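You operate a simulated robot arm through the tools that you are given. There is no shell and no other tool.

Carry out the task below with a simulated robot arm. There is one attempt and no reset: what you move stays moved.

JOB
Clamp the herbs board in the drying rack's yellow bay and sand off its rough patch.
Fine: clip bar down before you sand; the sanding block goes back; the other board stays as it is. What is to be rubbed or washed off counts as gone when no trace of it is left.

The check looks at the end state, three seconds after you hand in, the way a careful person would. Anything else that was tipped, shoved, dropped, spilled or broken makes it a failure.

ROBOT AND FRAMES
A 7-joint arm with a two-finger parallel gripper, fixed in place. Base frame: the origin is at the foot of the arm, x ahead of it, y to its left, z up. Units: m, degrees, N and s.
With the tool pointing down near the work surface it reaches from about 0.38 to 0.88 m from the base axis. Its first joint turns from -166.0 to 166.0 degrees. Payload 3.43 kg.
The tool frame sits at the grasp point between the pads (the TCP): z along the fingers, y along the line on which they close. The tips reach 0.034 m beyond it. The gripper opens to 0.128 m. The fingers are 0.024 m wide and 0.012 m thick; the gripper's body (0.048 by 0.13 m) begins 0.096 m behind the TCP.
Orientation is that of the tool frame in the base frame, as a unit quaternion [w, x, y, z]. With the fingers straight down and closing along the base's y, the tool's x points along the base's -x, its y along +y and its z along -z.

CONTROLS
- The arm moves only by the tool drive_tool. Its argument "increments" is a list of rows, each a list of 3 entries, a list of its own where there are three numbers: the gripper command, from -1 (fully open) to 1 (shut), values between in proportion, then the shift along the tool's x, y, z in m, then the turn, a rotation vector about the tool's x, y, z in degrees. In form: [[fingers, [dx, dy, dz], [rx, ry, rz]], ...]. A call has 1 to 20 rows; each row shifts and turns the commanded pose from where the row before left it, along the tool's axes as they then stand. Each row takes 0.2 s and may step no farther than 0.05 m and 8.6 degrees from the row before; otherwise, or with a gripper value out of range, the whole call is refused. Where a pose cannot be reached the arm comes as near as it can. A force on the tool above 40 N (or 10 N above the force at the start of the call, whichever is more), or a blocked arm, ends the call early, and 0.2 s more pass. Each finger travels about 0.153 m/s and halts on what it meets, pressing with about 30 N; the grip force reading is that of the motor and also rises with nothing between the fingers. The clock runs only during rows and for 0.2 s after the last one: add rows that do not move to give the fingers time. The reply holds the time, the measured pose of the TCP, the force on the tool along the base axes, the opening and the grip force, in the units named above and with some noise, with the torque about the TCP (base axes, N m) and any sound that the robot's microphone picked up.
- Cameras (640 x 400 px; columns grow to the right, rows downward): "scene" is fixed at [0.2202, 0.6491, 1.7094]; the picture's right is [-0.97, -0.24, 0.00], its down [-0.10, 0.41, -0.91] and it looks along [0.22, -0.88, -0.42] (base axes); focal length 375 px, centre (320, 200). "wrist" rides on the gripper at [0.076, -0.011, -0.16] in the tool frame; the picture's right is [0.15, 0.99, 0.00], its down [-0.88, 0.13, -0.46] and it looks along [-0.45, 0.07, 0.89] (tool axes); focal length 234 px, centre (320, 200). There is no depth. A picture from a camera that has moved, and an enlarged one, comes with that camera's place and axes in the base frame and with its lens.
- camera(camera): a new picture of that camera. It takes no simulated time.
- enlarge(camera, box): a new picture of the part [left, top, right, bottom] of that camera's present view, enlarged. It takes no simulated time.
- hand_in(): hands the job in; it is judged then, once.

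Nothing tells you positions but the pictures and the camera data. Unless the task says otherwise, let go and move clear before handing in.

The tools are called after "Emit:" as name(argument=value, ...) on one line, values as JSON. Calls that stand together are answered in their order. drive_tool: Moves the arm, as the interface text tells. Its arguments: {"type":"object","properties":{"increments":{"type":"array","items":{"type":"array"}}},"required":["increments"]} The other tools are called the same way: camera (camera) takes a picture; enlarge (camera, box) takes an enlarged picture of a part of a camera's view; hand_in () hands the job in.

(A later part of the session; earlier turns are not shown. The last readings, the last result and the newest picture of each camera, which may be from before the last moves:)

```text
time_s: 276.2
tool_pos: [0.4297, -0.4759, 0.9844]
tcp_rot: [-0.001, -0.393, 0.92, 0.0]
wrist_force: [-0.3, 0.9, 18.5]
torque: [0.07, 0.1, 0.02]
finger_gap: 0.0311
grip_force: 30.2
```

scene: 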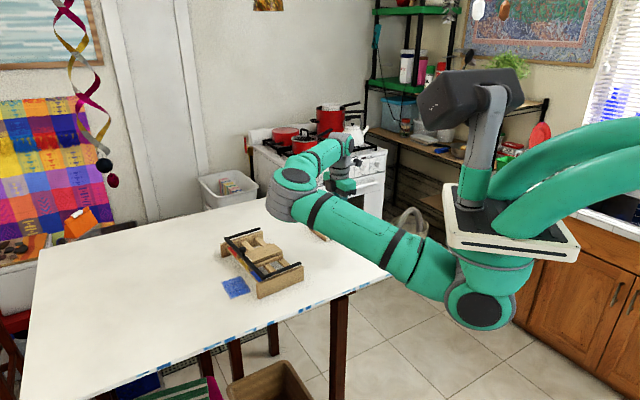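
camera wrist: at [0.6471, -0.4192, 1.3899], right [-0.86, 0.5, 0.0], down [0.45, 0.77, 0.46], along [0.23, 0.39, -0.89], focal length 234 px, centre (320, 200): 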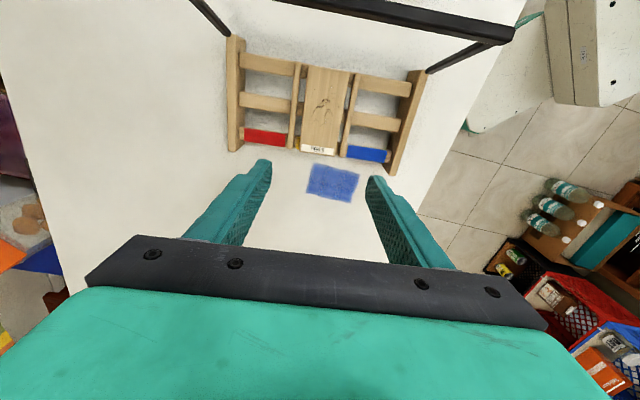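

Block touches down. Releasing it and rising.

Emit:
drive_tool(increments=[[1, [0, 0, -0.0008], [0, 0, 0]], [0.45, [0, 0, 0], [0, 0, 0]], [0.3, [0, 0, 0], [0, 0, 0]], [0, [0, 0, 0], [0, 0, 0]], [0, [0, 0, -0.03], [0, 0, 0]], [0, [0, 0, -0.05], [0, 0, 0]], [0, [0, 0, -0.05], [0, 0, 0]], [0, [0, 0, -0.05], [0, 0, 0]], [0, [0, 0, -0.05], [0, 0, 0]], [0, [0, 0, 0], [0, 0, 0]]])

Emit:
enlarge(camera="scene", box=[322, 240, 358, 268])

Emit:
enlarge(camera="scene", box=[260, 235, 320, 300])

Emit:
enlarge(camera="scene", box=[228, 222, 288, 272])

```text
time_s: 278.4
tool_pos: [0.4311, -0.4762, 1.2132]
tcp_rot: [0.001, -0.393, 0.919, 0.0]
wrist_force: [0.8, -0.6, 0.0]
torque: [-0.01, 0.02, 0.02]
finger_gap: 0.0638
grip_force: 0.1
```

```text
14.29 times, centred on (340, 254) of scene
camera zoom: at [0.2202, 0.6491, 1.7094], right [-0.97, -0.24, 0.0], down [-0.1, 0.41, -0.91], along [0.22, -0.88, -0.42], focal length 5358 px, centre (34, -571)
```

zoom: 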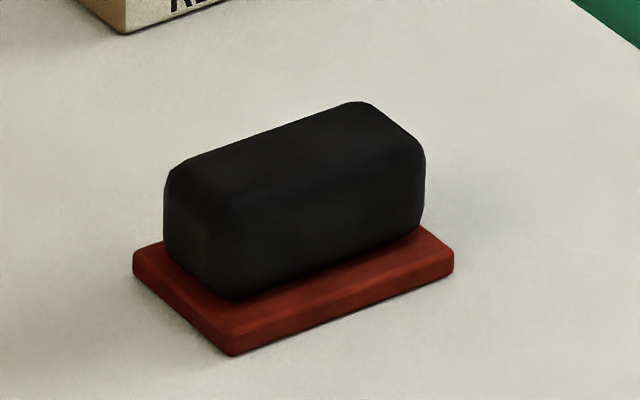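

```text
6.15 times, centred on (290, 268) of scene
camera zoom: at [0.2202, 0.6491, 1.7094], right [-0.97, -0.24, 0.0], down [-0.1, 0.41, -0.91], along [0.22, -0.88, -0.42], focal length 2308 px, centre (505, -215)
```

zoom: 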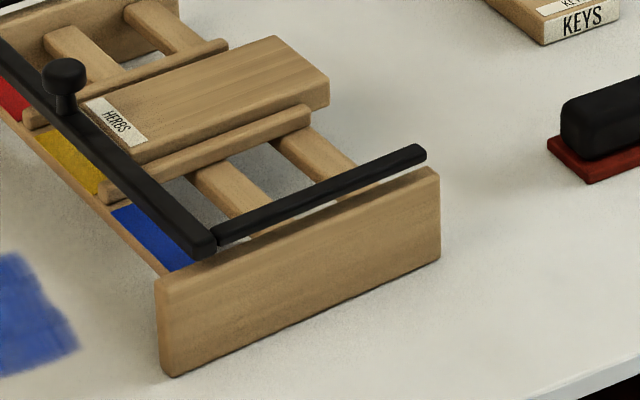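

```text
8.00 times, centred on (258, 247) of scene
camera zoom: at [0.2202, 0.6491, 1.7094], right [-0.97, -0.24, 0.0], down [-0.1, 0.41, -0.91], along [0.22, -0.88, -0.42], focal length 3000 px, centre (816, -176)
```

zoom: 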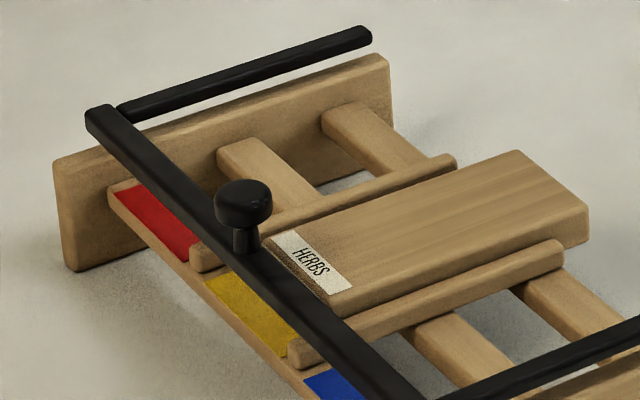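

The block is exactly back on its spot. Now I'll reopen the bar with the tilted-finger method, so the clean board can go back fully under it.

Emit:
drive_tool(increments=[[0.5, [0, 0, 0], [0, 0, -5.2]], [1, [-0.0427, -0.0057, 0], [0, 0, 0]], [1, [-0.0427, -0.0057, 0], [0, 0, 0]], [1, [-0.0427, -0.0057, 0], [0, 0, 0]], [1, [-0.0427, -0.0057, 0], [0, 0, 0]], [1, [-0.0427, -0.0057, 0], [0, 0, 0]], [1, [-0.0427, -0.0057, 0], [0, 0, 0]], [1, [-0.0427, -0.0057, 0], [0, 0, 0]], [1, [-0.0427, -0.0057, 0], [0, 0, 0]], [1, [0, 0, 0.04], [0, 0, 0]], [1, [0, 0, 0.04], [0, 8.33, 0]], [1, [0, 0, 0], [0, 8.33, 0]], [1, [0, 0, 0], [0, 8.34, 0]], [1, [0, 0, 0], [0, 0, 0]]])

Emit:
enlarge(camera="wrist", box=[180, 60, 460, 240])

```text
time_s: 281.4
tool_pos: [0.6788, -0.2375, 1.1335]
tcp_rot: [-0.195, -0.425, 0.879, -0.095]
wrist_force: [-0.8, 0.8, 1.0]
torque: [-0.01, 0.01, -0.02]
finger_gap: 0.0002
grip_force: 30.1
```

```text
2.22 times, centred on (320, 150) of wrist
camera zoom: at [0.6863, -0.2447, 1.3103], right [-0.86, 0.51, 0.06], down [0.51, 0.86, 0.04], along [-0.03, 0.06, -1.0], focal length 520 px, centre (320, 311)
```

zoom: 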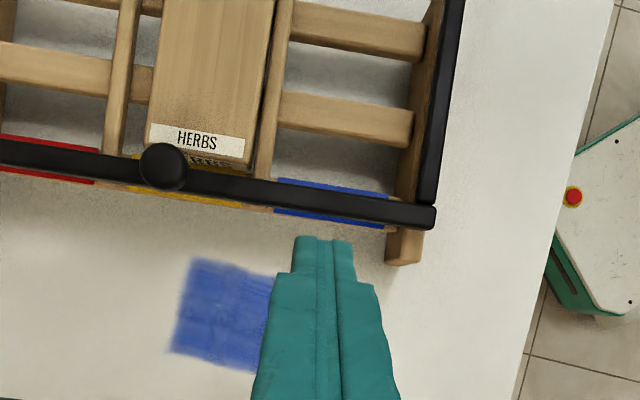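

Emit:
drive_tool(increments=[[1, [-0.0124, 0, 0.0266], [0, 0, 0]], [1, [-0.0124, 0, 0.0266], [0, 0, 0]], [1, [-0.0124, 0, 0.0266], [0, 0, 0]], [1, [-0.0124, 0, 0.0266], [0, 0, 0]], [1, [0, 0, 0], [0, 0, 0]]])

Emit:
enlarge(camera="wrist", box=[180, 60, 460, 240])

```text
time_s: 282.6
tool_pos: [0.6786, -0.2392, 1.0157]
tcp_rot: [-0.195, -0.425, 0.879, -0.095]
wrist_force: [0.6, 0.7, 0.6]
torque: [-0.02, 0.0, -0.02]
finger_gap: 0.0
grip_force: 29.8
```

```text
2.22 times, centred on (320, 150) of wrist
camera zoom: at [0.6859, -0.2455, 1.193], right [-0.86, 0.51, 0.06], down [0.51, 0.86, 0.04], along [-0.03, 0.07, -1.0], focal length 520 px, centre (320, 311)
```

zoom: 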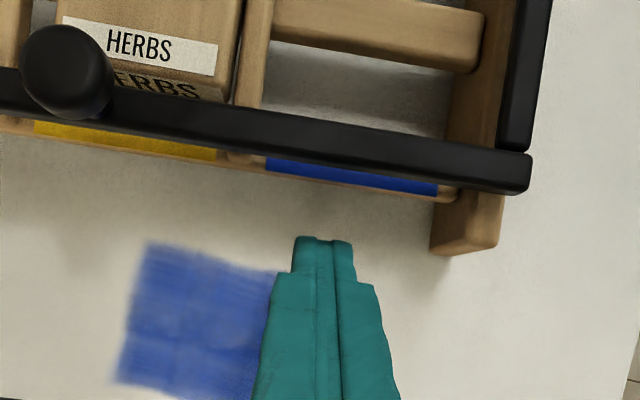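

Emit:
drive_tool(increments=[[1, [0.00997, 0, 0.00465], [0, 0, 0]], [1, [0.00997, 0, 0.00465], [0, 0, 0]], [1, [0.0045, 0, 0.0021], [0, 0, 0]], [1, [0, 0, 0], [0, 0, 0]]])

Emit:
enlarge(camera="wrist", box=[180, 60, 460, 240])

```text
time_s: 283.6
tool_pos: [0.6608, -0.2586, 1.0166]
tcp_rot: [-0.196, -0.424, 0.879, -0.094]
wrist_force: [0.4, 0.5, -0.5]
torque: [-0.02, 0.02, 0.02]
finger_gap: 0.0
grip_force: 30.1
```

```text
2.22 times, centred on (320, 150) of wrist
camera zoom: at [0.6689, -0.266, 1.1934], right [-0.86, 0.51, 0.06], down [0.51, 0.86, 0.04], along [-0.03, 0.07, -1.0], focal length 520 px, centre (320, 311)
```

zoom: 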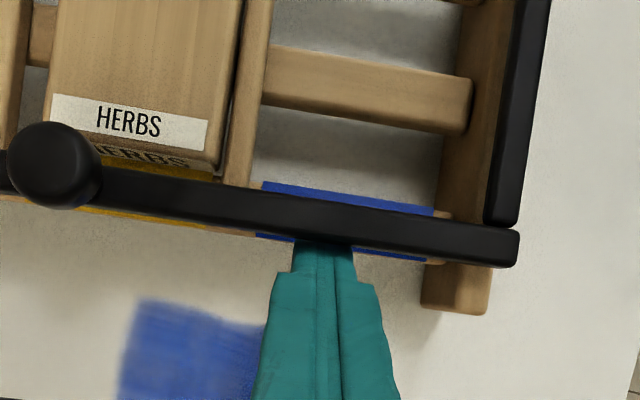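

Emit:
drive_tool(increments=[[1, [0.0027, 0, 0.0013], [0, 0, 0]], [1, [0.0095, 0, -0.0172], [0, 0, 0]], [1, [0.0118, 0, -0.0159], [0, 0, 0]], [1, [0, 0, 0], [0, 0, 0]]])

Emit:
enlarge(camera="wrist", box=[180, 60, 460, 240])

Emit:
enlarge(camera="scene", box=[215, 205, 325, 300])

```text
time_s: 284.6
tool_pos: [0.6555, -0.2647, 1.0544]
tcp_rot: [-0.195, -0.425, 0.879, -0.095]
wrist_force: [0.4, 0.0, 0.8]
torque: [0.02, 0.0, -0.02]
finger_gap: 0.0
grip_force: 30.2
```

```text
2.22 times, centred on (320, 150) of wrist
camera zoom: at [0.6641, -0.2727, 1.232], right [-0.86, 0.51, 0.06], down [0.51, 0.86, 0.04], along [-0.03, 0.07, -1.0], focal length 520 px, centre (320, 311)
```

zoom: 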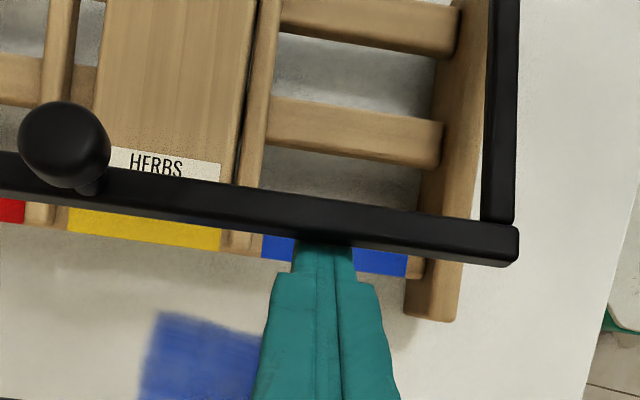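

```text
4.21 times, centred on (270, 252) of scene
camera zoom: at [0.2202, 0.6491, 1.7094], right [-0.97, -0.24, 0.0], down [-0.1, 0.41, -0.91], along [0.22, -0.88, -0.42], focal length 1579 px, centre (530, -21)
```

zoom: 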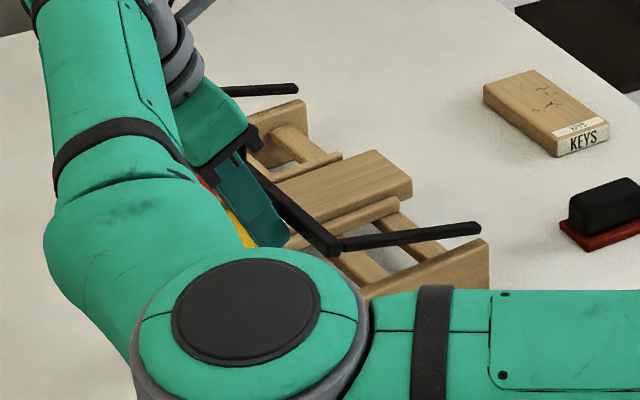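

The bar lifts again. Continuing up and over.

Emit:
drive_tool(increments=[[1, [0.0142, 0, -0.014], [0, 0, 0]], [1, [0.01587, 0, -0.01202], [0, 0, 0]], [1, [0.0174, 0, -0.00965], [0, 0, 0]], [1, [0.01855, 0, -0.00713], [0, 0, 0]], [1, [0.01939, 0, -0.00442], [0, 0, 0]], [1, [0.01977, 0, -0.0017], [0, 0, 0]], [1, [0.01985, 0, 0.00098], [0, 0, 0]], [1, [0, 0, 0], [0, 0, 0]]])

Emit:
enlarge(camera="wrist", box=[180, 60, 460, 240])

```text
time_s: 286.4
tool_pos: [0.5989, -0.3378, 1.1513]
tcp_rot: [-0.195, -0.424, 0.879, -0.095]
wrist_force: [0.2, -0.5, -0.1]
torque: [0.02, -0.02, 0.01]
finger_gap: 0.0
grip_force: 29.9
```

```text
2.22 times, centred on (320, 150) of wrist
camera zoom: at [0.6062, -0.3457, 1.3284], right [-0.86, 0.51, 0.06], down [0.51, 0.86, 0.04], along [-0.03, 0.07, -1.0], focal length 520 px, centre (320, 311)
```

zoom: 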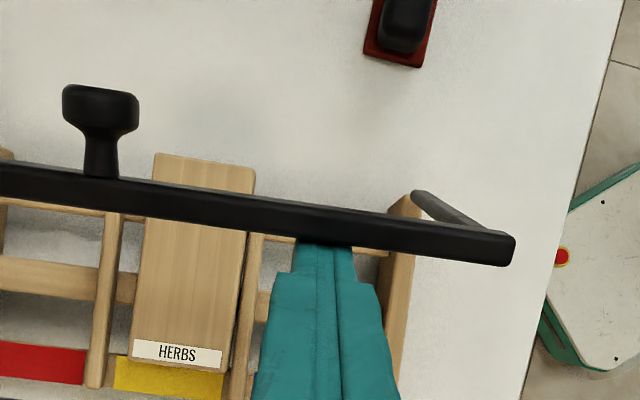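

Emit:
drive_tool(increments=[[1, [0.01952, 0, 0.00381], [0, 0, 0]], [1, [0.01883, 0, 0.00646], [0, 0, 0]], [1, [0.0075, 0, 0.0035], [0, 0, 0]], [1, [0.0065, 0, 0.0033], [0, 0, 0]], [1, [0, 0, 0], [0, 0, 0]]])

Emit:
enlarge(camera="wrist", box=[180, 60, 460, 240])

```text
time_s: 287.6
tool_pos: [0.5649, -0.3807, 1.1569]
tcp_rot: [-0.195, -0.424, 0.879, -0.094]
wrist_force: [0.5, -0.2, 1.6]
torque: [-0.04, -0.02, -0.02]
finger_gap: 0.0
grip_force: 29.9
```

```text
2.22 times, centred on (320, 150) of wrist
camera zoom: at [0.5727, -0.3884, 1.335], right [-0.86, 0.51, 0.06], down [0.51, 0.86, 0.04], along [-0.03, 0.07, -1.0], focal length 520 px, centre (320, 311)
```

zoom: 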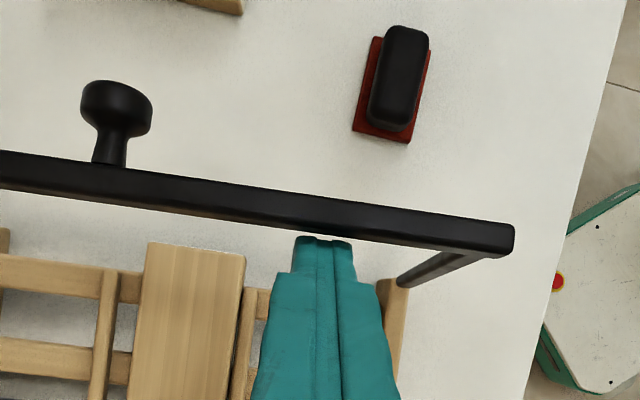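

Emit:
drive_tool(increments=[[0.5, [-0.0272, 0, -0.0127], [0, 0, 0]], [0, [0.0127, 0, -0.0272], [0, 0, 0]], [-0.3, [0.0127, 0, -0.0272], [0, 0, 0]], [-0.3, [0, 0, 0], [0, -8.33, 0]], [-0.3, [0, 0, 0], [0, -8.33, 0]], [-0.3, [0, 0, 0], [0, -8.34, 0]], [-0.3, [-0.03, 0, -0.03], [0, 0, 0]], [-0.3, [-0.03, -0.02, 0], [0, 0, 0]], [-0.3, [-0.025, -0.035, 0], [0, 0, 0]], [-0.3, [0, 0, 0], [0, 0, 0]]])

Emit:
camera(camera="wrist")

Emit:
enlarge(camera="wrist", box=[180, 0, 480, 190])

Emit:
enlarge(camera="scene", box=[215, 185, 325, 300])

```text
time_s: 289.8
tool_pos: [0.679, -0.3254, 1.2485]
tcp_rot: [0.0, -0.435, 0.901, 0.0]
wrist_force: [-0.3, 0.3, 0.2]
torque: [0.0, -0.01, 0.0]
finger_gap: 0.0832
grip_force: 0.0
```

```text
taken
camera wrist: at [0.6409, -0.3917, 1.4079], right [-0.87, 0.5, 0.0], down [0.45, 0.77, 0.46], along [0.23, 0.39, -0.89], focal length 234 px, centre (320, 200)
```

wrist: 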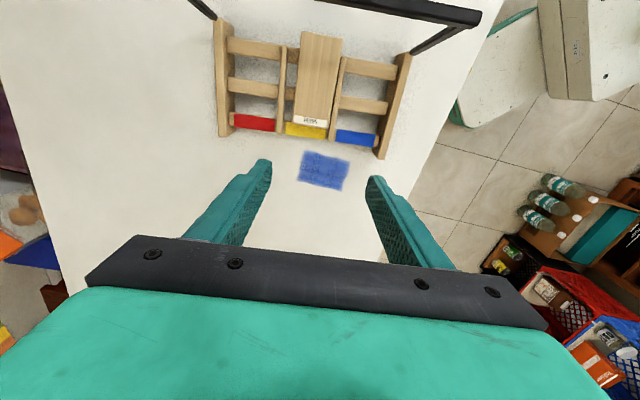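

```text
2.11 times, centred on (330, 95) of wrist
camera zoom: at [0.6409, -0.3917, 1.4079], right [-0.87, 0.5, 0.0], down [0.45, 0.77, 0.46], along [0.23, 0.39, -0.89], focal length 493 px, centre (299, 421)
```

zoom: 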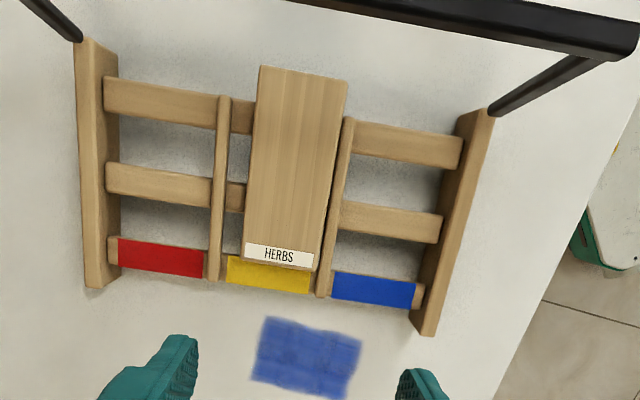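

```text
3.48 times, centred on (270, 242) of scene
camera zoom: at [0.2202, 0.6491, 1.7094], right [-0.97, -0.24, 0.0], down [-0.1, 0.41, -0.91], along [0.22, -0.88, -0.42], focal length 1305 px, centre (494, 52)
```

zoom: 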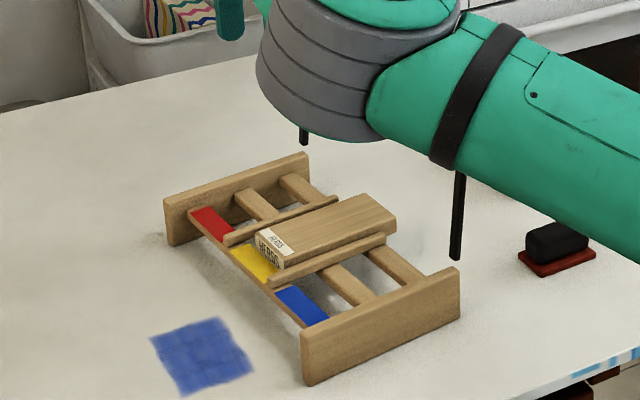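

The bar is upright. The board needs to move about 2 cm forward in its bay. Gripping it again from above.

Emit:
drive_tool(increments=[[-0.3, [0.0254, -0.0088, 0], [0, 0, 0]], [-0.3, [0.0254, -0.0087, 0], [0, 0, 0]], [-0.3, [0, 0, 0.045], [0, 0, 0]], [-0.3, [0, 0, 0.045], [0, 0, 0]], [-0.3, [0, 0, 0.045], [0, 0, 0]], [-0.3, [0, 0, 0.045], [0, 0, 0]], [-0.3, [0, 0, 0], [0, 0, 0]]])

Emit:
enlarge(camera="wrist", box=[200, 40, 440, 240])

Emit:
enlarge(camera="scene", box=[215, 140, 345, 300])

```text
time_s: 291.4
tool_pos: [0.6607, -0.3759, 1.0672]
tcp_rot: [-0.001, -0.435, 0.901, 0.0]
wrist_force: [0.1, 0.1, -0.3]
torque: [0.04, -0.01, 0.02]
finger_gap: 0.0832
grip_force: 0.1
```

```text
2.00 times, centred on (320, 140) of wrist
camera zoom: at [0.6224, -0.4416, 1.2283], right [-0.87, 0.5, 0.0], down [0.45, 0.77, 0.45], along [0.23, 0.39, -0.89], focal length 468 px, centre (320, 320)
```

zoom: 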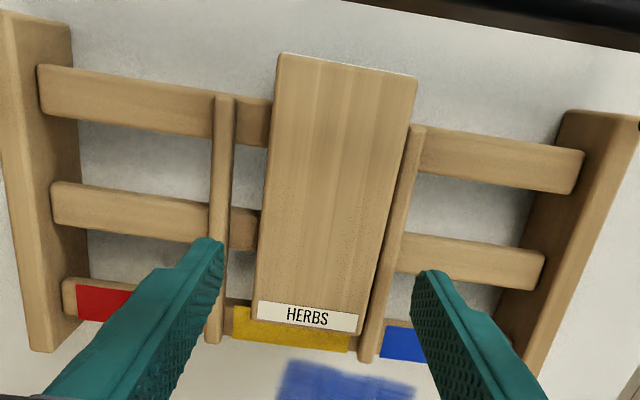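

```text
2.50 times, centred on (280, 220) of scene
camera zoom: at [0.2202, 0.6491, 1.7094], right [-0.97, -0.24, 0.0], down [-0.1, 0.41, -0.91], along [0.22, -0.88, -0.42], focal length 938 px, centre (420, 150)
```

zoom: 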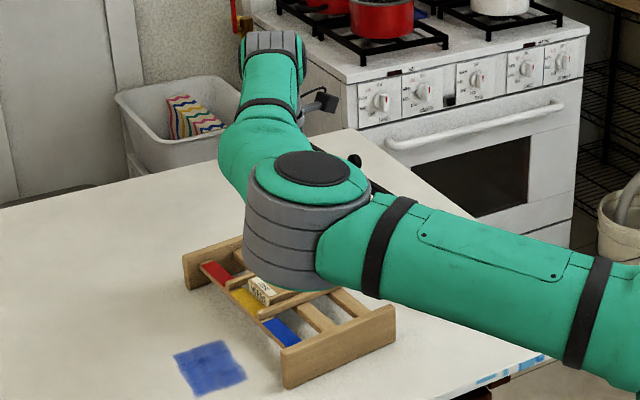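

Emit:
drive_tool(increments=[[-0.3, [0, 0, 0.02], [0, 0, 0]], [-0.3, [0, 0, 0.0172], [0, 0, 0]], [-0.3, [0, 0, 0], [0, 0, 0]]])

Emit:
enlarge(camera="wrist", box=[200, 40, 440, 240])

```text
time_s: 292.2
tool_pos: [0.6605, -0.3743, 1.0303]
tcp_rot: [-0.001, -0.434, 0.901, 0.0]
wrist_force: [0.7, 0.7, 0.1]
torque: [-0.01, 0.0, -0.01]
finger_gap: 0.0831
grip_force: 0.0
```

```text
2.00 times, centred on (320, 140) of wrist
camera zoom: at [0.622, -0.4416, 1.1909], right [-0.87, 0.5, 0.0], down [0.45, 0.77, 0.45], along [0.23, 0.39, -0.89], focal length 468 px, centre (320, 320)
```

zoom: 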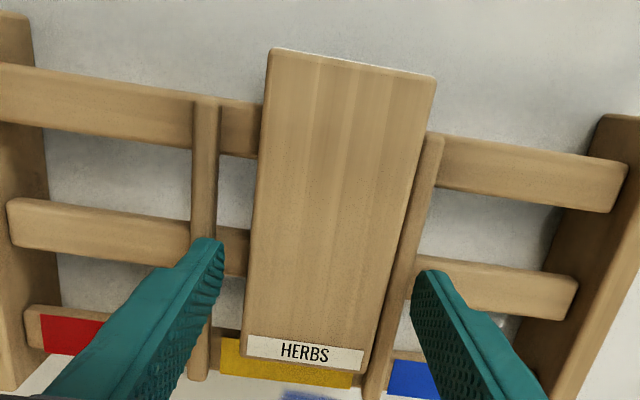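

Emit:
drive_tool(increments=[[0.0, [0, 0, 0], [0, 0, 0]], [0.08, [0, 0, 0], [0, 0, 0]], [0.5, [0, 0, 0], [0, 0, 0]], [1, [0, 0, 0], [0, 0, 0]], [1, [0, 0, 0], [0, 0, 0]], [1, [0, 0, -0.003], [0, 0, 0]], [1, [0, 0, 0], [0, 0, 0]], [1, [-0.007, -0.0018, 0], [0, 0, 0]], [1, [-0.007, -0.0018, 0], [0, 0, 0]], [1, [-0.0076, -0.0018, 0], [0, 0, 0]], [1, [0, 0, 0], [0, 0, 0]]])

Emit:
enlarge(camera="wrist", box=[200, 40, 440, 240])

Emit:
enlarge(camera="scene", box=[225, 215, 315, 290])

```text
time_s: 294.6
tool_pos: [0.6791, -0.3621, 1.0328]
tcp_rot: [-0.001, -0.435, 0.901, 0.0]
wrist_force: [-0.1, 0.4, -1.4]
torque: [-0.02, 0.01, 0.03]
finger_gap: 0.061
grip_force: 30.1
```

```text
2.00 times, centred on (320, 140) of wrist
camera zoom: at [0.6403, -0.428, 1.1937], right [-0.87, 0.5, 0.0], down [0.45, 0.77, 0.45], along [0.23, 0.39, -0.89], focal length 468 px, centre (320, 320)
```

zoom: 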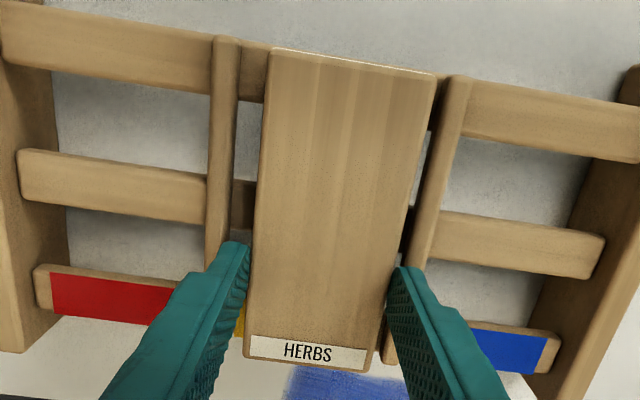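

```text
5.33 times, centred on (270, 252) of scene
camera zoom: at [0.2202, 0.6491, 1.7094], right [-0.97, -0.24, 0.0], down [-0.1, 0.41, -0.91], along [0.22, -0.88, -0.42], focal length 2000 px, centre (587, -80)
```

zoom: 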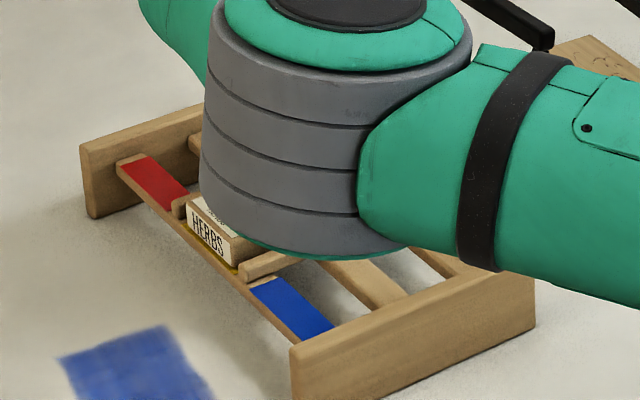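

Emit:
drive_tool(increments=[[1, [0, 0, 0.0026], [0, 0, 0]], [1, [0, 0, 0], [0, 0, 0]], [0.0, [0, 0, 0], [0, 0, 0]], [-0.2, [0, 0, 0], [0, 0, 0]], [-0.3, [0, 0, -0.01], [0, 0, 0]], [-0.3, [0, 0, -0.04], [0, 0, 0]], [-0.3, [0, 0, -0.05], [0, 0, 0]], [-0.3, [0, 0, -0.05], [0, 0, 0]], [-0.3, [0, 0, -0.05], [0, 0, 0]], [-0.3, [-0.02, 0, -0.015], [0, 0, 0]], [-0.3, [0, 0, 0], [0, 0, 0]]])

Emit:
enlarge(camera="wrist", box=[180, 0, 480, 190])

Emit:
enlarge(camera="scene", box=[228, 222, 288, 272])

Emit:
enlarge(camera="scene", box=[260, 235, 320, 300])

```text
time_s: 297.0
tool_pos: [0.691, -0.3462, 1.2477]
tcp_rot: [-0.001, -0.435, 0.901, 0.0]
wrist_force: [0.7, -0.2, 0.4]
torque: [-0.02, -0.03, -0.03]
finger_gap: 0.0833
grip_force: 0.1
```

```text
2.11 times, centred on (330, 95) of wrist
camera zoom: at [0.6525, -0.4122, 1.407], right [-0.87, 0.5, 0.0], down [0.45, 0.77, 0.45], along [0.23, 0.39, -0.89], focal length 493 px, centre (299, 421)
```

zoom: 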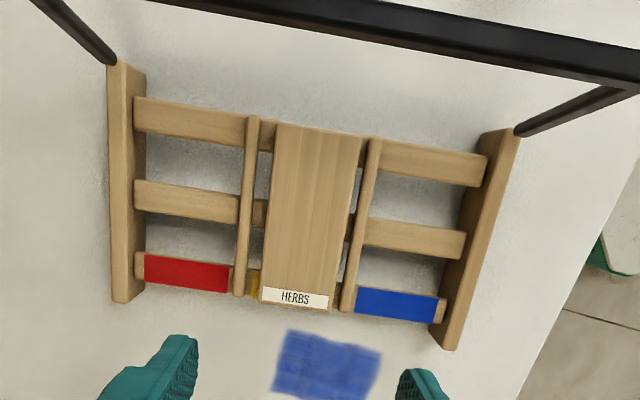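

```text
8.00 times, centred on (258, 247) of scene
camera zoom: at [0.2202, 0.6491, 1.7094], right [-0.97, -0.24, 0.0], down [-0.1, 0.41, -0.91], along [0.22, -0.88, -0.42], focal length 3000 px, centre (816, -176)
```

zoom: 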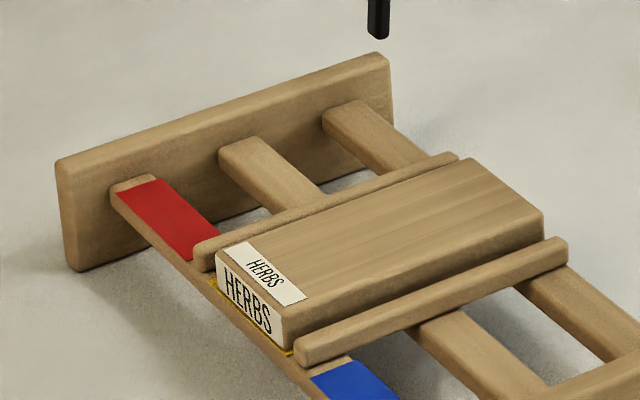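

```text
6.15 times, centred on (290, 268) of scene
camera zoom: at [0.2202, 0.6491, 1.7094], right [-0.97, -0.24, 0.0], down [-0.1, 0.41, -0.91], along [0.22, -0.88, -0.42], focal length 2308 px, centre (505, -215)
```

zoom: 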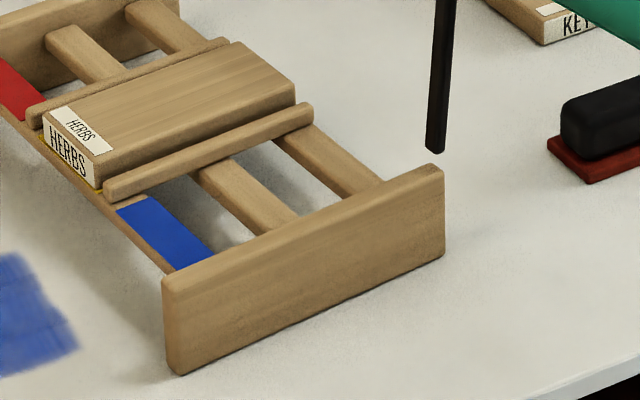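

The clean board is seated fully forward. Now closing the bar over it with the same straddle motion.

Emit:
drive_tool(increments=[[0.3, [0, 0, -0.006], [0, 0, -8.5]], [0.3, [0, 0, 0], [0, 0, -8.5]], [0.3, [0, 0, 0], [0, 0, -8.5]], [0.3, [0, 0, 0], [0, 0, -8.5]], [0.3, [0, 0, 0], [0, 0, -8.5]], [0.3, [0, 0, 0], [0, 0, -8.5]], [0.3, [0, 0, 0], [0, 0, -8.5]], [0.3, [0, 0, 0], [0, 0, -8.5]], [0.3, [0, 0, 0], [0, 0, -8.5]], [0.3, [0, 0, 0], [0, 0, -8.5]], [0.3, [0, 0, 0], [0, 0, -4.5]], [0.3, [-0.0185, 0.0356, 0], [0, 0, 0]], [0.3, [-0.0185, 0.0356, 0], [0, 0, 0]], [0.3, [-0.0185, 0.0356, 0], [0, 0, 0]], [0.3, [-0.0185, 0.0356, 0], [0, 0, 0]], [0.3, [0, 0, 0], [0, 0, 0]]])

Emit:
enlarge(camera="wrist", box=[200, 0, 400, 220])

```text
time_s: 300.4
tool_pos: [0.5441, -0.4115, 1.2514]
tcp_rot: [0.001, 0.943, -0.333, 0.0]
wrist_force: [-0.3, 0.0, 0.3]
torque: [0.04, -0.01, -0.01]
finger_gap: 0.0449
grip_force: 0.1
```

```text
1.82 times, centred on (300, 110) of wrist
camera zoom: at [0.6095, -0.4498, 1.4124], right [-0.51, -0.86, 0.0], down [-0.77, 0.45, 0.46], along [-0.39, 0.23, -0.89], focal length 426 px, centre (356, 364)
```

zoom: 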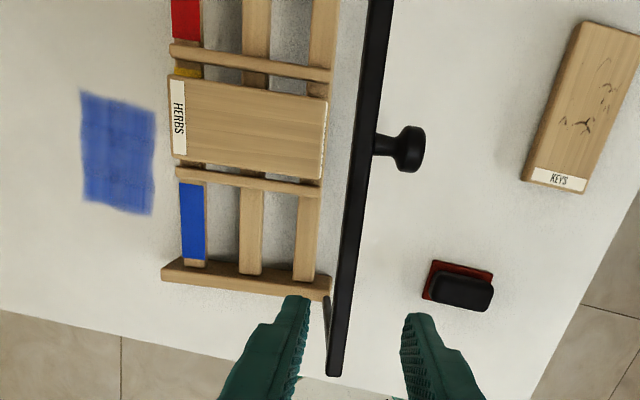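

Emit:
drive_tool(increments=[[0.3, [0, -0.006, 0.03], [0, 0, 0]], [0.3, [0, 0, 0.03], [0, 0, 0]], [0.3, [0, 0, 0.018], [0, 0, 0]], [0.3, [0, 0, 0.011], [0, 0, 0]], [0.3, [0, 0, 0], [0, 0, 0]]])

Emit:
enlarge(camera="wrist", box=[200, 0, 420, 230])

```text
time_s: 301.6
tool_pos: [0.5485, -0.4059, 1.1617]
tcp_rot: [0.001, 0.943, -0.334, 0.0]
wrist_force: [0.3, -0.5, -0.8]
torque: [0.01, 0.01, -0.03]
finger_gap: 0.0448
grip_force: 0.0
```

```text
1.74 times, centred on (310, 115) of wrist
camera zoom: at [0.6139, -0.4447, 1.3225], right [-0.51, -0.86, 0.0], down [-0.77, 0.45, 0.46], along [-0.39, 0.23, -0.89], focal length 407 px, centre (337, 348)
```

zoom: 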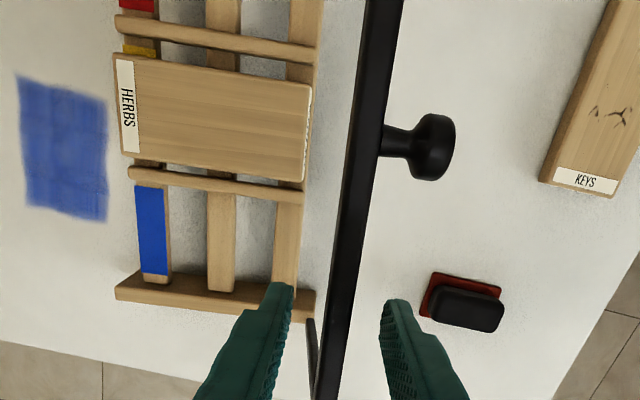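

Emit:
drive_tool(increments=[[0.5, [0, 0, 0], [0, 0, 0]], [0.5, [0, -0.006, 0], [0, 0, 0]], [0.5, [0, -0.006, 0], [0, 0, 0]], [0.5, [0, -0.0035, 0], [0, 0, 0]], [0.65, [0, -0.0103, -0.002], [0, 0, 0]], [0.65, [0, -0.0197, 0.0024], [0, 0, 0]], [0.65, [0, -0.0193, 0.0052], [0, 0, 0]], [0.65, [0, 0, 0], [0, 0, 0]]])

Emit:
enlarge(camera="wrist", box=[200, 0, 420, 230])

Emit:
enlarge(camera="scene", box=[220, 180, 340, 300])

```text
time_s: 303.4
tool_pos: [0.5889, -0.3535, 1.1569]
tcp_rot: [0.001, 0.943, -0.334, 0.0]
wrist_force: [-0.1, -0.2, 0.9]
torque: [0.01, 0.02, 0.0]
finger_gap: 0.0225
grip_force: 0.1
```

```text
1.74 times, centred on (310, 115) of wrist
camera zoom: at [0.6549, -0.3932, 1.3175], right [-0.51, -0.86, 0.0], down [-0.77, 0.45, 0.46], along [-0.39, 0.23, -0.89], focal length 407 px, centre (337, 348)
```

zoom: 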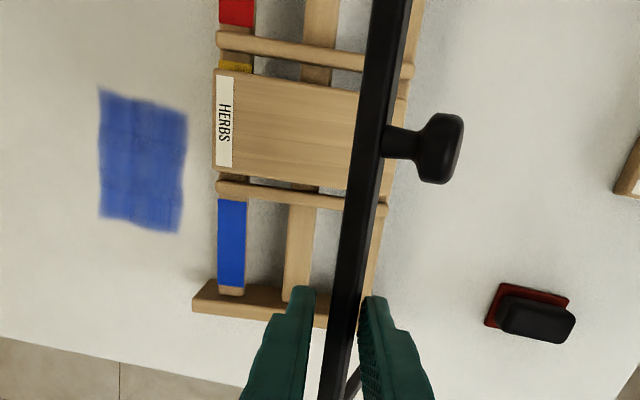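

```text
3.33 times, centred on (280, 240) of scene
camera zoom: at [0.2202, 0.6491, 1.7094], right [-0.97, -0.24, 0.0], down [-0.1, 0.41, -0.91], along [0.22, -0.88, -0.42], focal length 1250 px, centre (453, 67)
```

zoom: 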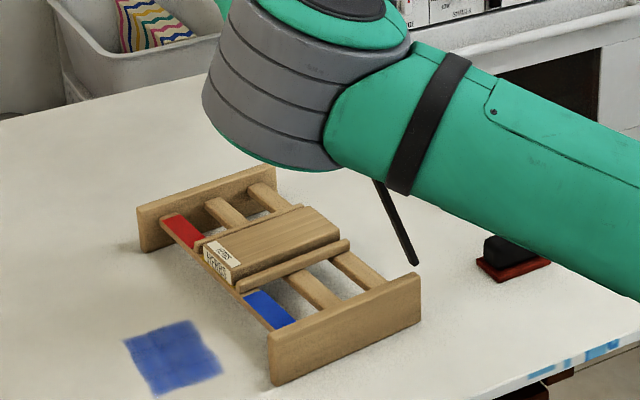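

Emit:
drive_tool(increments=[[0.65, [0, -0.0183, 0.0078], [0, 0, 0]], [0.65, [0, -0.017, 0.0102], [0, 0, 0]], [0.65, [0, -0.0155, 0.0125], [0, 0, 0]], [0.65, [0, -0.0136, 0.0146], [0, 0, 0]], [0.65, [0, 0, 0], [0, 0, 0]], [0.65, [0, -0.0114, 0.0163], [0, 0, 0]], [0.65, [0, -0.0091, 0.0177], [0, 0, 0]], [0.65, [0, -0.0064, 0.0189], [0, 0, 0]], [0.65, [0, -0.002, 0.008], [0, 0, 0]], [0.65, [0, 0, 0], [0, 0, 0]]])

Emit:
enlarge(camera="wrist", box=[200, 0, 420, 230])

```text
time_s: 305.6
tool_pos: [0.6479, -0.282, 1.0516]
tcp_rot: [0.001, 0.942, -0.334, 0.0]
wrist_force: [-0.1, 1.2, -0.5]
torque: [-0.01, 0.04, 0.0]
finger_gap: 0.0222
grip_force: 0.0
```

```text
1.74 times, centred on (310, 115) of wrist
camera zoom: at [0.7132, -0.3213, 1.2116], right [-0.51, -0.86, 0.0], down [-0.77, 0.45, 0.46], along [-0.39, 0.23, -0.89], focal length 407 px, centre (337, 348)
```

zoom: 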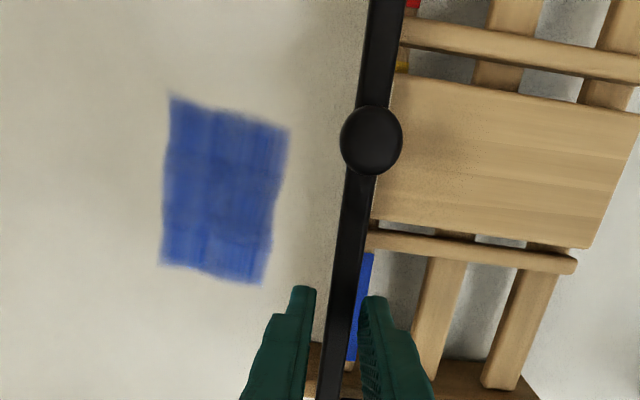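

The bar is down on the board again. The fingers still straddle it on the near side, so I'll lower them a little and use them to draw the rack forward the last ~1 cm to its original position, checking against the original picture.

Emit:
drive_tool(increments=[[0.65, [0, 0, 0.006], [0, 0, 0]], [0.65, [0, 0, 0.006], [0, 0, 0]], [0.65, [0, -0.004, 0], [0, 0, 0]], [0.65, [0, -0.004, 0], [0, 0, 0]], [0.65, [0, 0, 0], [0, 0, 0]]])

Emit:
enlarge(camera="scene", box=[260, 235, 320, 300])

Emit:
enlarge(camera="wrist", box=[200, 0, 420, 230])

```text
time_s: 306.8
tool_pos: [0.6517, -0.2771, 1.0394]
tcp_rot: [0.001, 0.943, -0.334, 0.0]
wrist_force: [-1.6, -2.2, 0.3]
torque: [-0.09, 0.01, -0.02]
finger_gap: 0.0241
grip_force: 1.6
```

```text
6.15 times, centred on (290, 268) of scene
camera zoom: at [0.2202, 0.6491, 1.7094], right [-0.97, -0.24, 0.0], down [-0.1, 0.41, -0.91], along [0.22, -0.88, -0.42], focal length 2308 px, centre (505, -215)
```

zoom: 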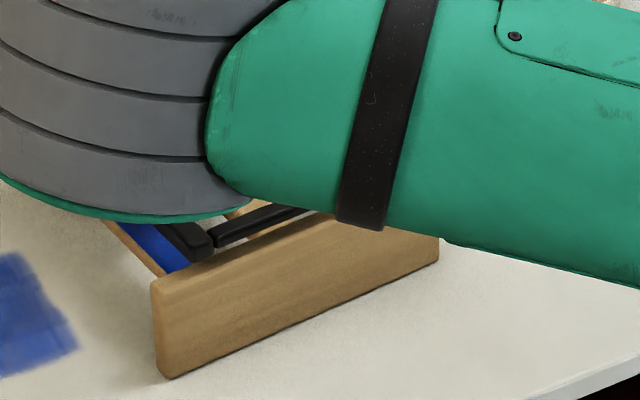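

```text
1.74 times, centred on (310, 115) of wrist
camera zoom: at [0.718, -0.3156, 1.1995], right [-0.51, -0.86, 0.0], down [-0.77, 0.45, 0.46], along [-0.39, 0.23, -0.89], focal length 407 px, centre (337, 348)
```

zoom: 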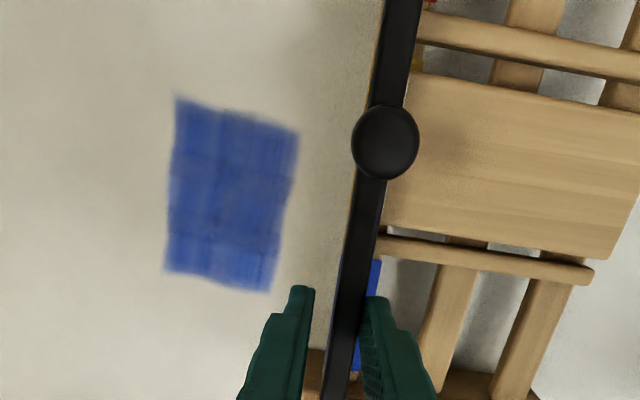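

Emit:
drive_tool(increments=[[0.65, [0, -0.003, 0], [0, 0, 0]], [0.65, [0, -0.003, 0], [0, 0, 0]], [0.65, [0, 0, 0], [0, 0, 0]]])

Emit:
enlarge(camera="scene", box=[260, 235, 320, 300])

Emit:
enlarge(camera="scene", box=[205, 210, 325, 310])

```text
time_s: 307.6
tool_pos: [0.6566, -0.273, 1.0393]
tcp_rot: [0.0, 0.943, -0.334, 0.0]
wrist_force: [-2.3, -2.4, 0.9]
torque: [-0.04, 0.05, -0.06]
finger_gap: 0.0238
grip_force: 1.6
```

```text
6.15 times, centred on (290, 268) of scene
camera zoom: at [0.2202, 0.6491, 1.7094], right [-0.97, -0.24, 0.0], down [-0.1, 0.41, -0.91], along [0.22, -0.88, -0.42], focal length 2308 px, centre (505, -215)
```

zoom: 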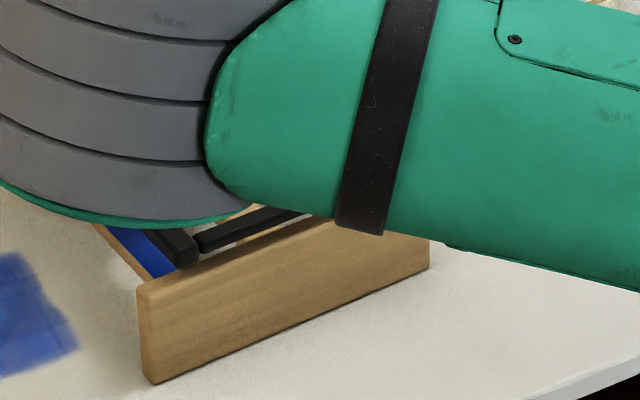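

```text
4.00 times, centred on (265, 260) of scene
camera zoom: at [0.2202, 0.6491, 1.7094], right [-0.97, -0.24, 0.0], down [-0.1, 0.41, -0.91], along [0.22, -0.88, -0.42], focal length 1500 px, centre (540, -40)
```

zoom: 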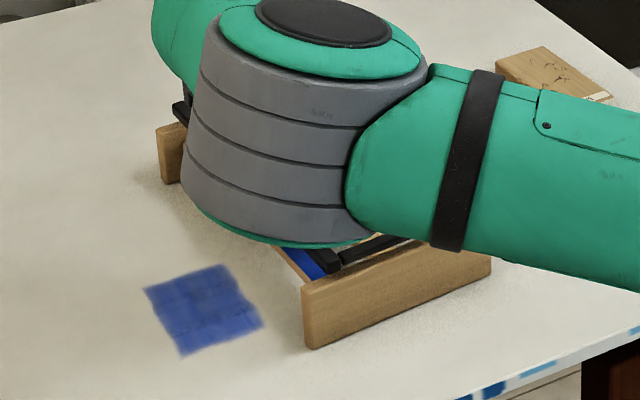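

The near panel now matches its original position within about 2 mm. Releasing and rising to check everything from above.

Emit:
drive_tool(increments=[[0.6, [0, 0.003, 0], [0, 0, 0]], [0.5, [0, 0, -0.005], [0, 0, 0]], [0.45, [0, 0, -0.03], [0, 0, 0]], [0.45, [0, 0, -0.045], [0, 0, 0]], [0.45, [0.02, 0.02, -0.04], [0, 0, 0]], [0.45, [0.02, 0.03, -0.02], [0, 0, 0]], [0.45, [0, 0.02, -0.04], [0, 0, 0]], [0.45, [0, 0, 0], [0, 0, 0]]])

Emit:
enlarge(camera="wrist", box=[220, 0, 420, 180])

Emit:
enlarge(camera="scene", box=[228, 222, 288, 272])

Emit:
enlarge(camera="scene", box=[260, 235, 320, 300])

```text
time_s: 309.4
tool_pos: [0.6422, -0.3554, 1.2199]
tcp_rot: [0.002, 0.943, -0.334, 0.0]
wrist_force: [0.3, 0.6, -0.3]
torque: [0.0, 0.0, 0.05]
finger_gap: 0.0356
grip_force: 0.0
```

```text
2.22 times, centred on (320, 90) of wrist
camera zoom: at [0.7073, -0.3935, 1.3804], right [-0.51, -0.86, 0.0], down [-0.77, 0.45, 0.46], along [-0.39, 0.23, -0.89], focal length 520 px, centre (320, 444)
```

zoom: 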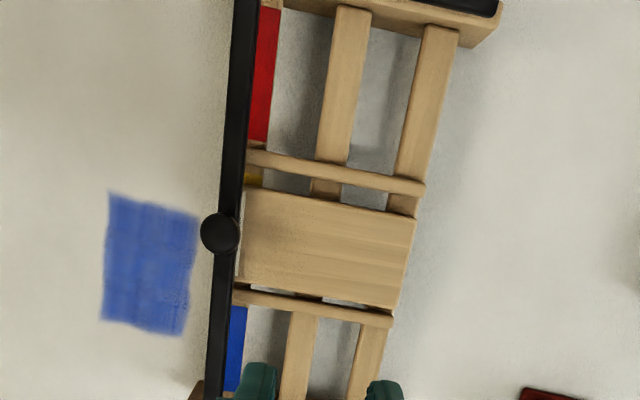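

```text
8.00 times, centred on (258, 247) of scene
camera zoom: at [0.2202, 0.6491, 1.7094], right [-0.97, -0.24, 0.0], down [-0.1, 0.41, -0.91], along [0.22, -0.88, -0.42], focal length 3000 px, centre (816, -176)
```

zoom: 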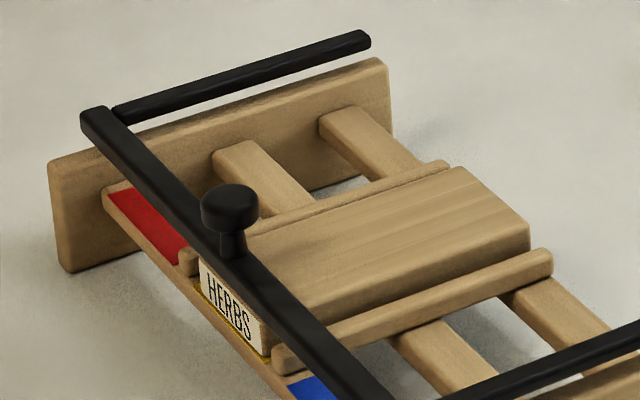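

```text
6.15 times, centred on (290, 268) of scene
camera zoom: at [0.2202, 0.6491, 1.7094], right [-0.97, -0.24, 0.0], down [-0.1, 0.41, -0.91], along [0.22, -0.88, -0.42], focal length 2308 px, centre (505, -215)
```

zoom: 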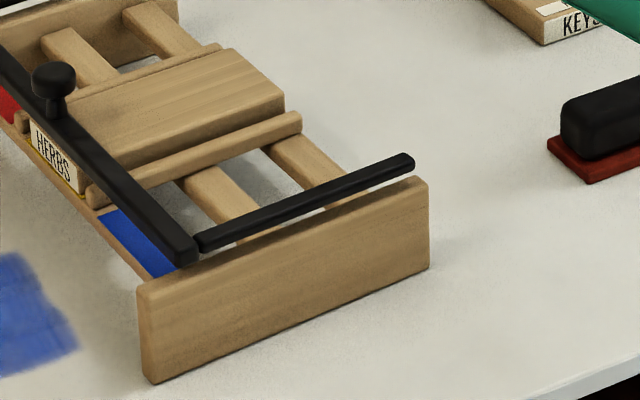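

Everything looks right: board under the bar, rack back home. I'll gently press the knob once more to be sure the bar is fully down.

Emit:
drive_tool(increments=[[1, [0.0179, -0.0334, 0], [0, 0, 0]], [1, [0.0179, -0.0333, 0], [0, 0, 0]], [1, [0, 0, 0.0433], [0, 0, 0]], [1, [0, 0, 0.0433], [0, 0, 0]], [1, [0, 0, 0.04], [0, 0, 0]], [1, [0, 0, 0], [0, 0, 0]]])

Emit:
enlarge(camera="wrist", box=[240, 80, 400, 230])

```text
time_s: 310.8
tool_pos: [0.7116, -0.3237, 1.0923]
tcp_rot: [0.0, 0.942, -0.334, 0.0]
wrist_force: [0.3, -0.2, 0.1]
torque: [0.05, 0.01, -0.03]
finger_gap: 0.0
grip_force: 30.1
```

```text
2.67 times, centred on (320, 155) of wrist
camera zoom: at [0.7777, -0.363, 1.2528], right [-0.51, -0.86, 0.0], down [-0.77, 0.45, 0.46], along [-0.39, 0.23, -0.89], focal length 624 px, centre (320, 320)
```

zoom: 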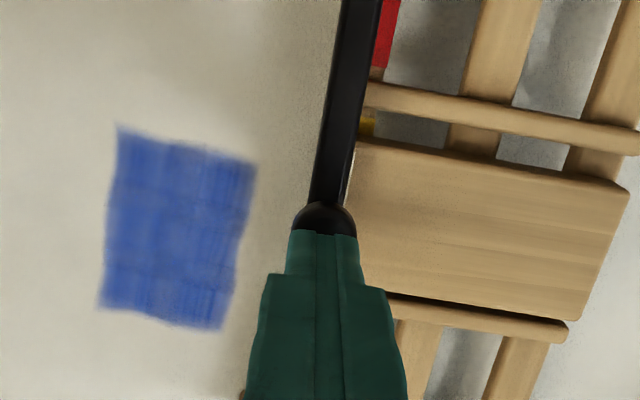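

Emit:
drive_tool(increments=[[1, [0.004, 0.002, 0.004], [0, 0, 0]], [1, [0, 0, 0.005], [0, 0, 0]], [1, [0, 0, 0.003], [0, 0, 0]], [1, [0, 0, 0], [0, 0, 0]]])

Emit:
drive_tool(increments=[[1, [0, 0, 0.0015], [0, 0, 0]], [1, [0, 0, 0], [0, 0, 0]]])

Emit:
drive_tool(increments=[[1, [0, 0, 0.0015], [0, 0, 0]], [1, [0, 0, 0], [0, 0, 0]]])

```text
time_s: 311.8
tool_pos: [0.7136, -0.3294, 1.0811]
tcp_rot: [0.001, 0.943, -0.334, 0.0]
wrist_force: [0.1, 0.3, -0.3]
torque: [-0.01, 0.04, 0.0]
finger_gap: 0.0
grip_force: 29.6
```

```text
time_s: 312.4
tool_pos: [0.7133, -0.3274, 1.0789]
tcp_rot: [0.0, 0.943, -0.334, 0.0]
wrist_force: [-0.5, -0.3, -0.3]
torque: [-0.01, 0.0, -0.01]
finger_gap: 0.0
grip_force: 29.9
```

```text
time_s: 313.0
tool_pos: [0.7132, -0.3278, 1.0776]
tcp_rot: [0.001, 0.943, -0.333, 0.001]
wrist_force: [0.0, 0.0, 3.3]
torque: [0.02, -0.01, -0.02]
finger_gap: 0.0005
grip_force: 30.4
```

Emit:
drive_tool(increments=[[1, [0, 0, 0.0008], [0, 0, 0]], [1, [0, 0, 0], [0, 0, 0]]])

Emit:
drive_tool(increments=[[1, [0, 0, -0.03], [0, 0, 0]], [1, [0, 0, -0.05], [0, 0, 0]], [1, [0, 0, -0.05], [0, 0, 0]], [0.5, [0, 0, -0.03], [0, 0, 0]], [0, [-0.02, 0.045, 0], [0, 0, 0]], [0, [-0.02, 0.045, 0], [0, 0, 0]], [0, [-0.02, 0.045, 0], [0, 0, 0]], [0, [-0.02, 0.045, 0], [0, 0, 0]], [0, [0, 0, 0], [0, 0, 0]]])

Emit:
camera(camera="scene")

Emit:
enlarge(camera="scene", box=[215, 205, 365, 305])

Emit:
camera(camera="wrist")

```text
time_s: 313.6
tool_pos: [0.7135, -0.3281, 1.0775]
tcp_rot: [0.0, 0.943, -0.334, 0.001]
wrist_force: [2.0, 1.0, 9.2]
torque: [0.06, -0.05, -0.07]
finger_gap: 0.0001
grip_force: 30.2
```

```text
time_s: 315.6
tool_pos: [0.538, -0.4177, 1.2375]
tcp_rot: [0.0, 0.943, -0.333, 0.0]
wrist_force: [0.0, -0.1, -0.3]
torque: [-0.06, 0.01, -0.01]
finger_gap: 0.0641
grip_force: 0.1
```

```text
taken
```

scene: 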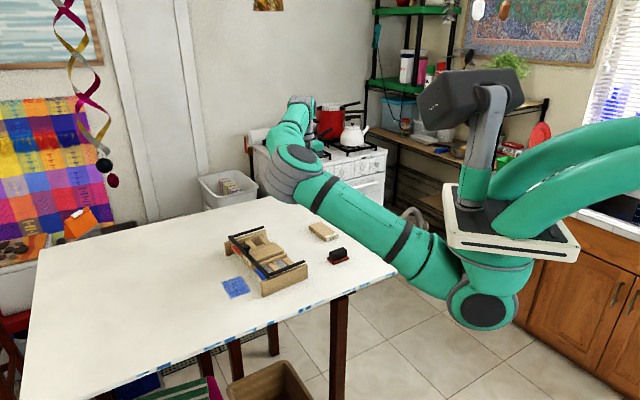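

```text
4.00 times, centred on (290, 255) of scene
camera zoom: at [0.2202, 0.6491, 1.7094], right [-0.97, -0.24, 0.0], down [-0.1, 0.41, -0.91], along [0.22, -0.88, -0.42], focal length 1500 px, centre (440, -20)
```

zoom: 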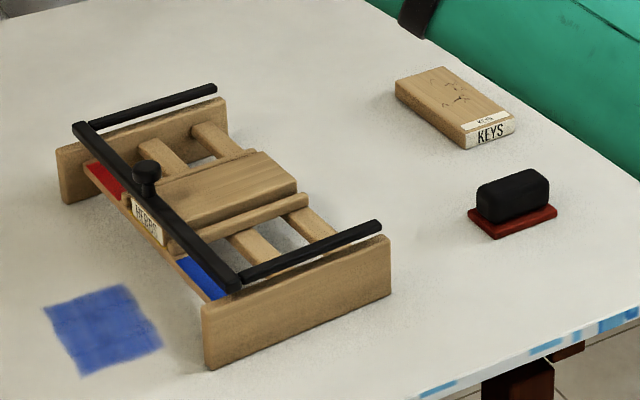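

```text
taken
camera wrist: at [0.6034, -0.4565, 1.3974], right [-0.51, -0.86, 0.0], down [-0.77, 0.45, 0.46], along [-0.39, 0.23, -0.89], focal length 234 px, centre (320, 200)
```

wrist: 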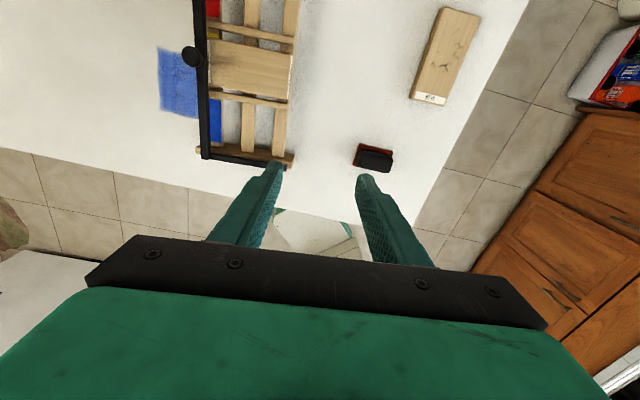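

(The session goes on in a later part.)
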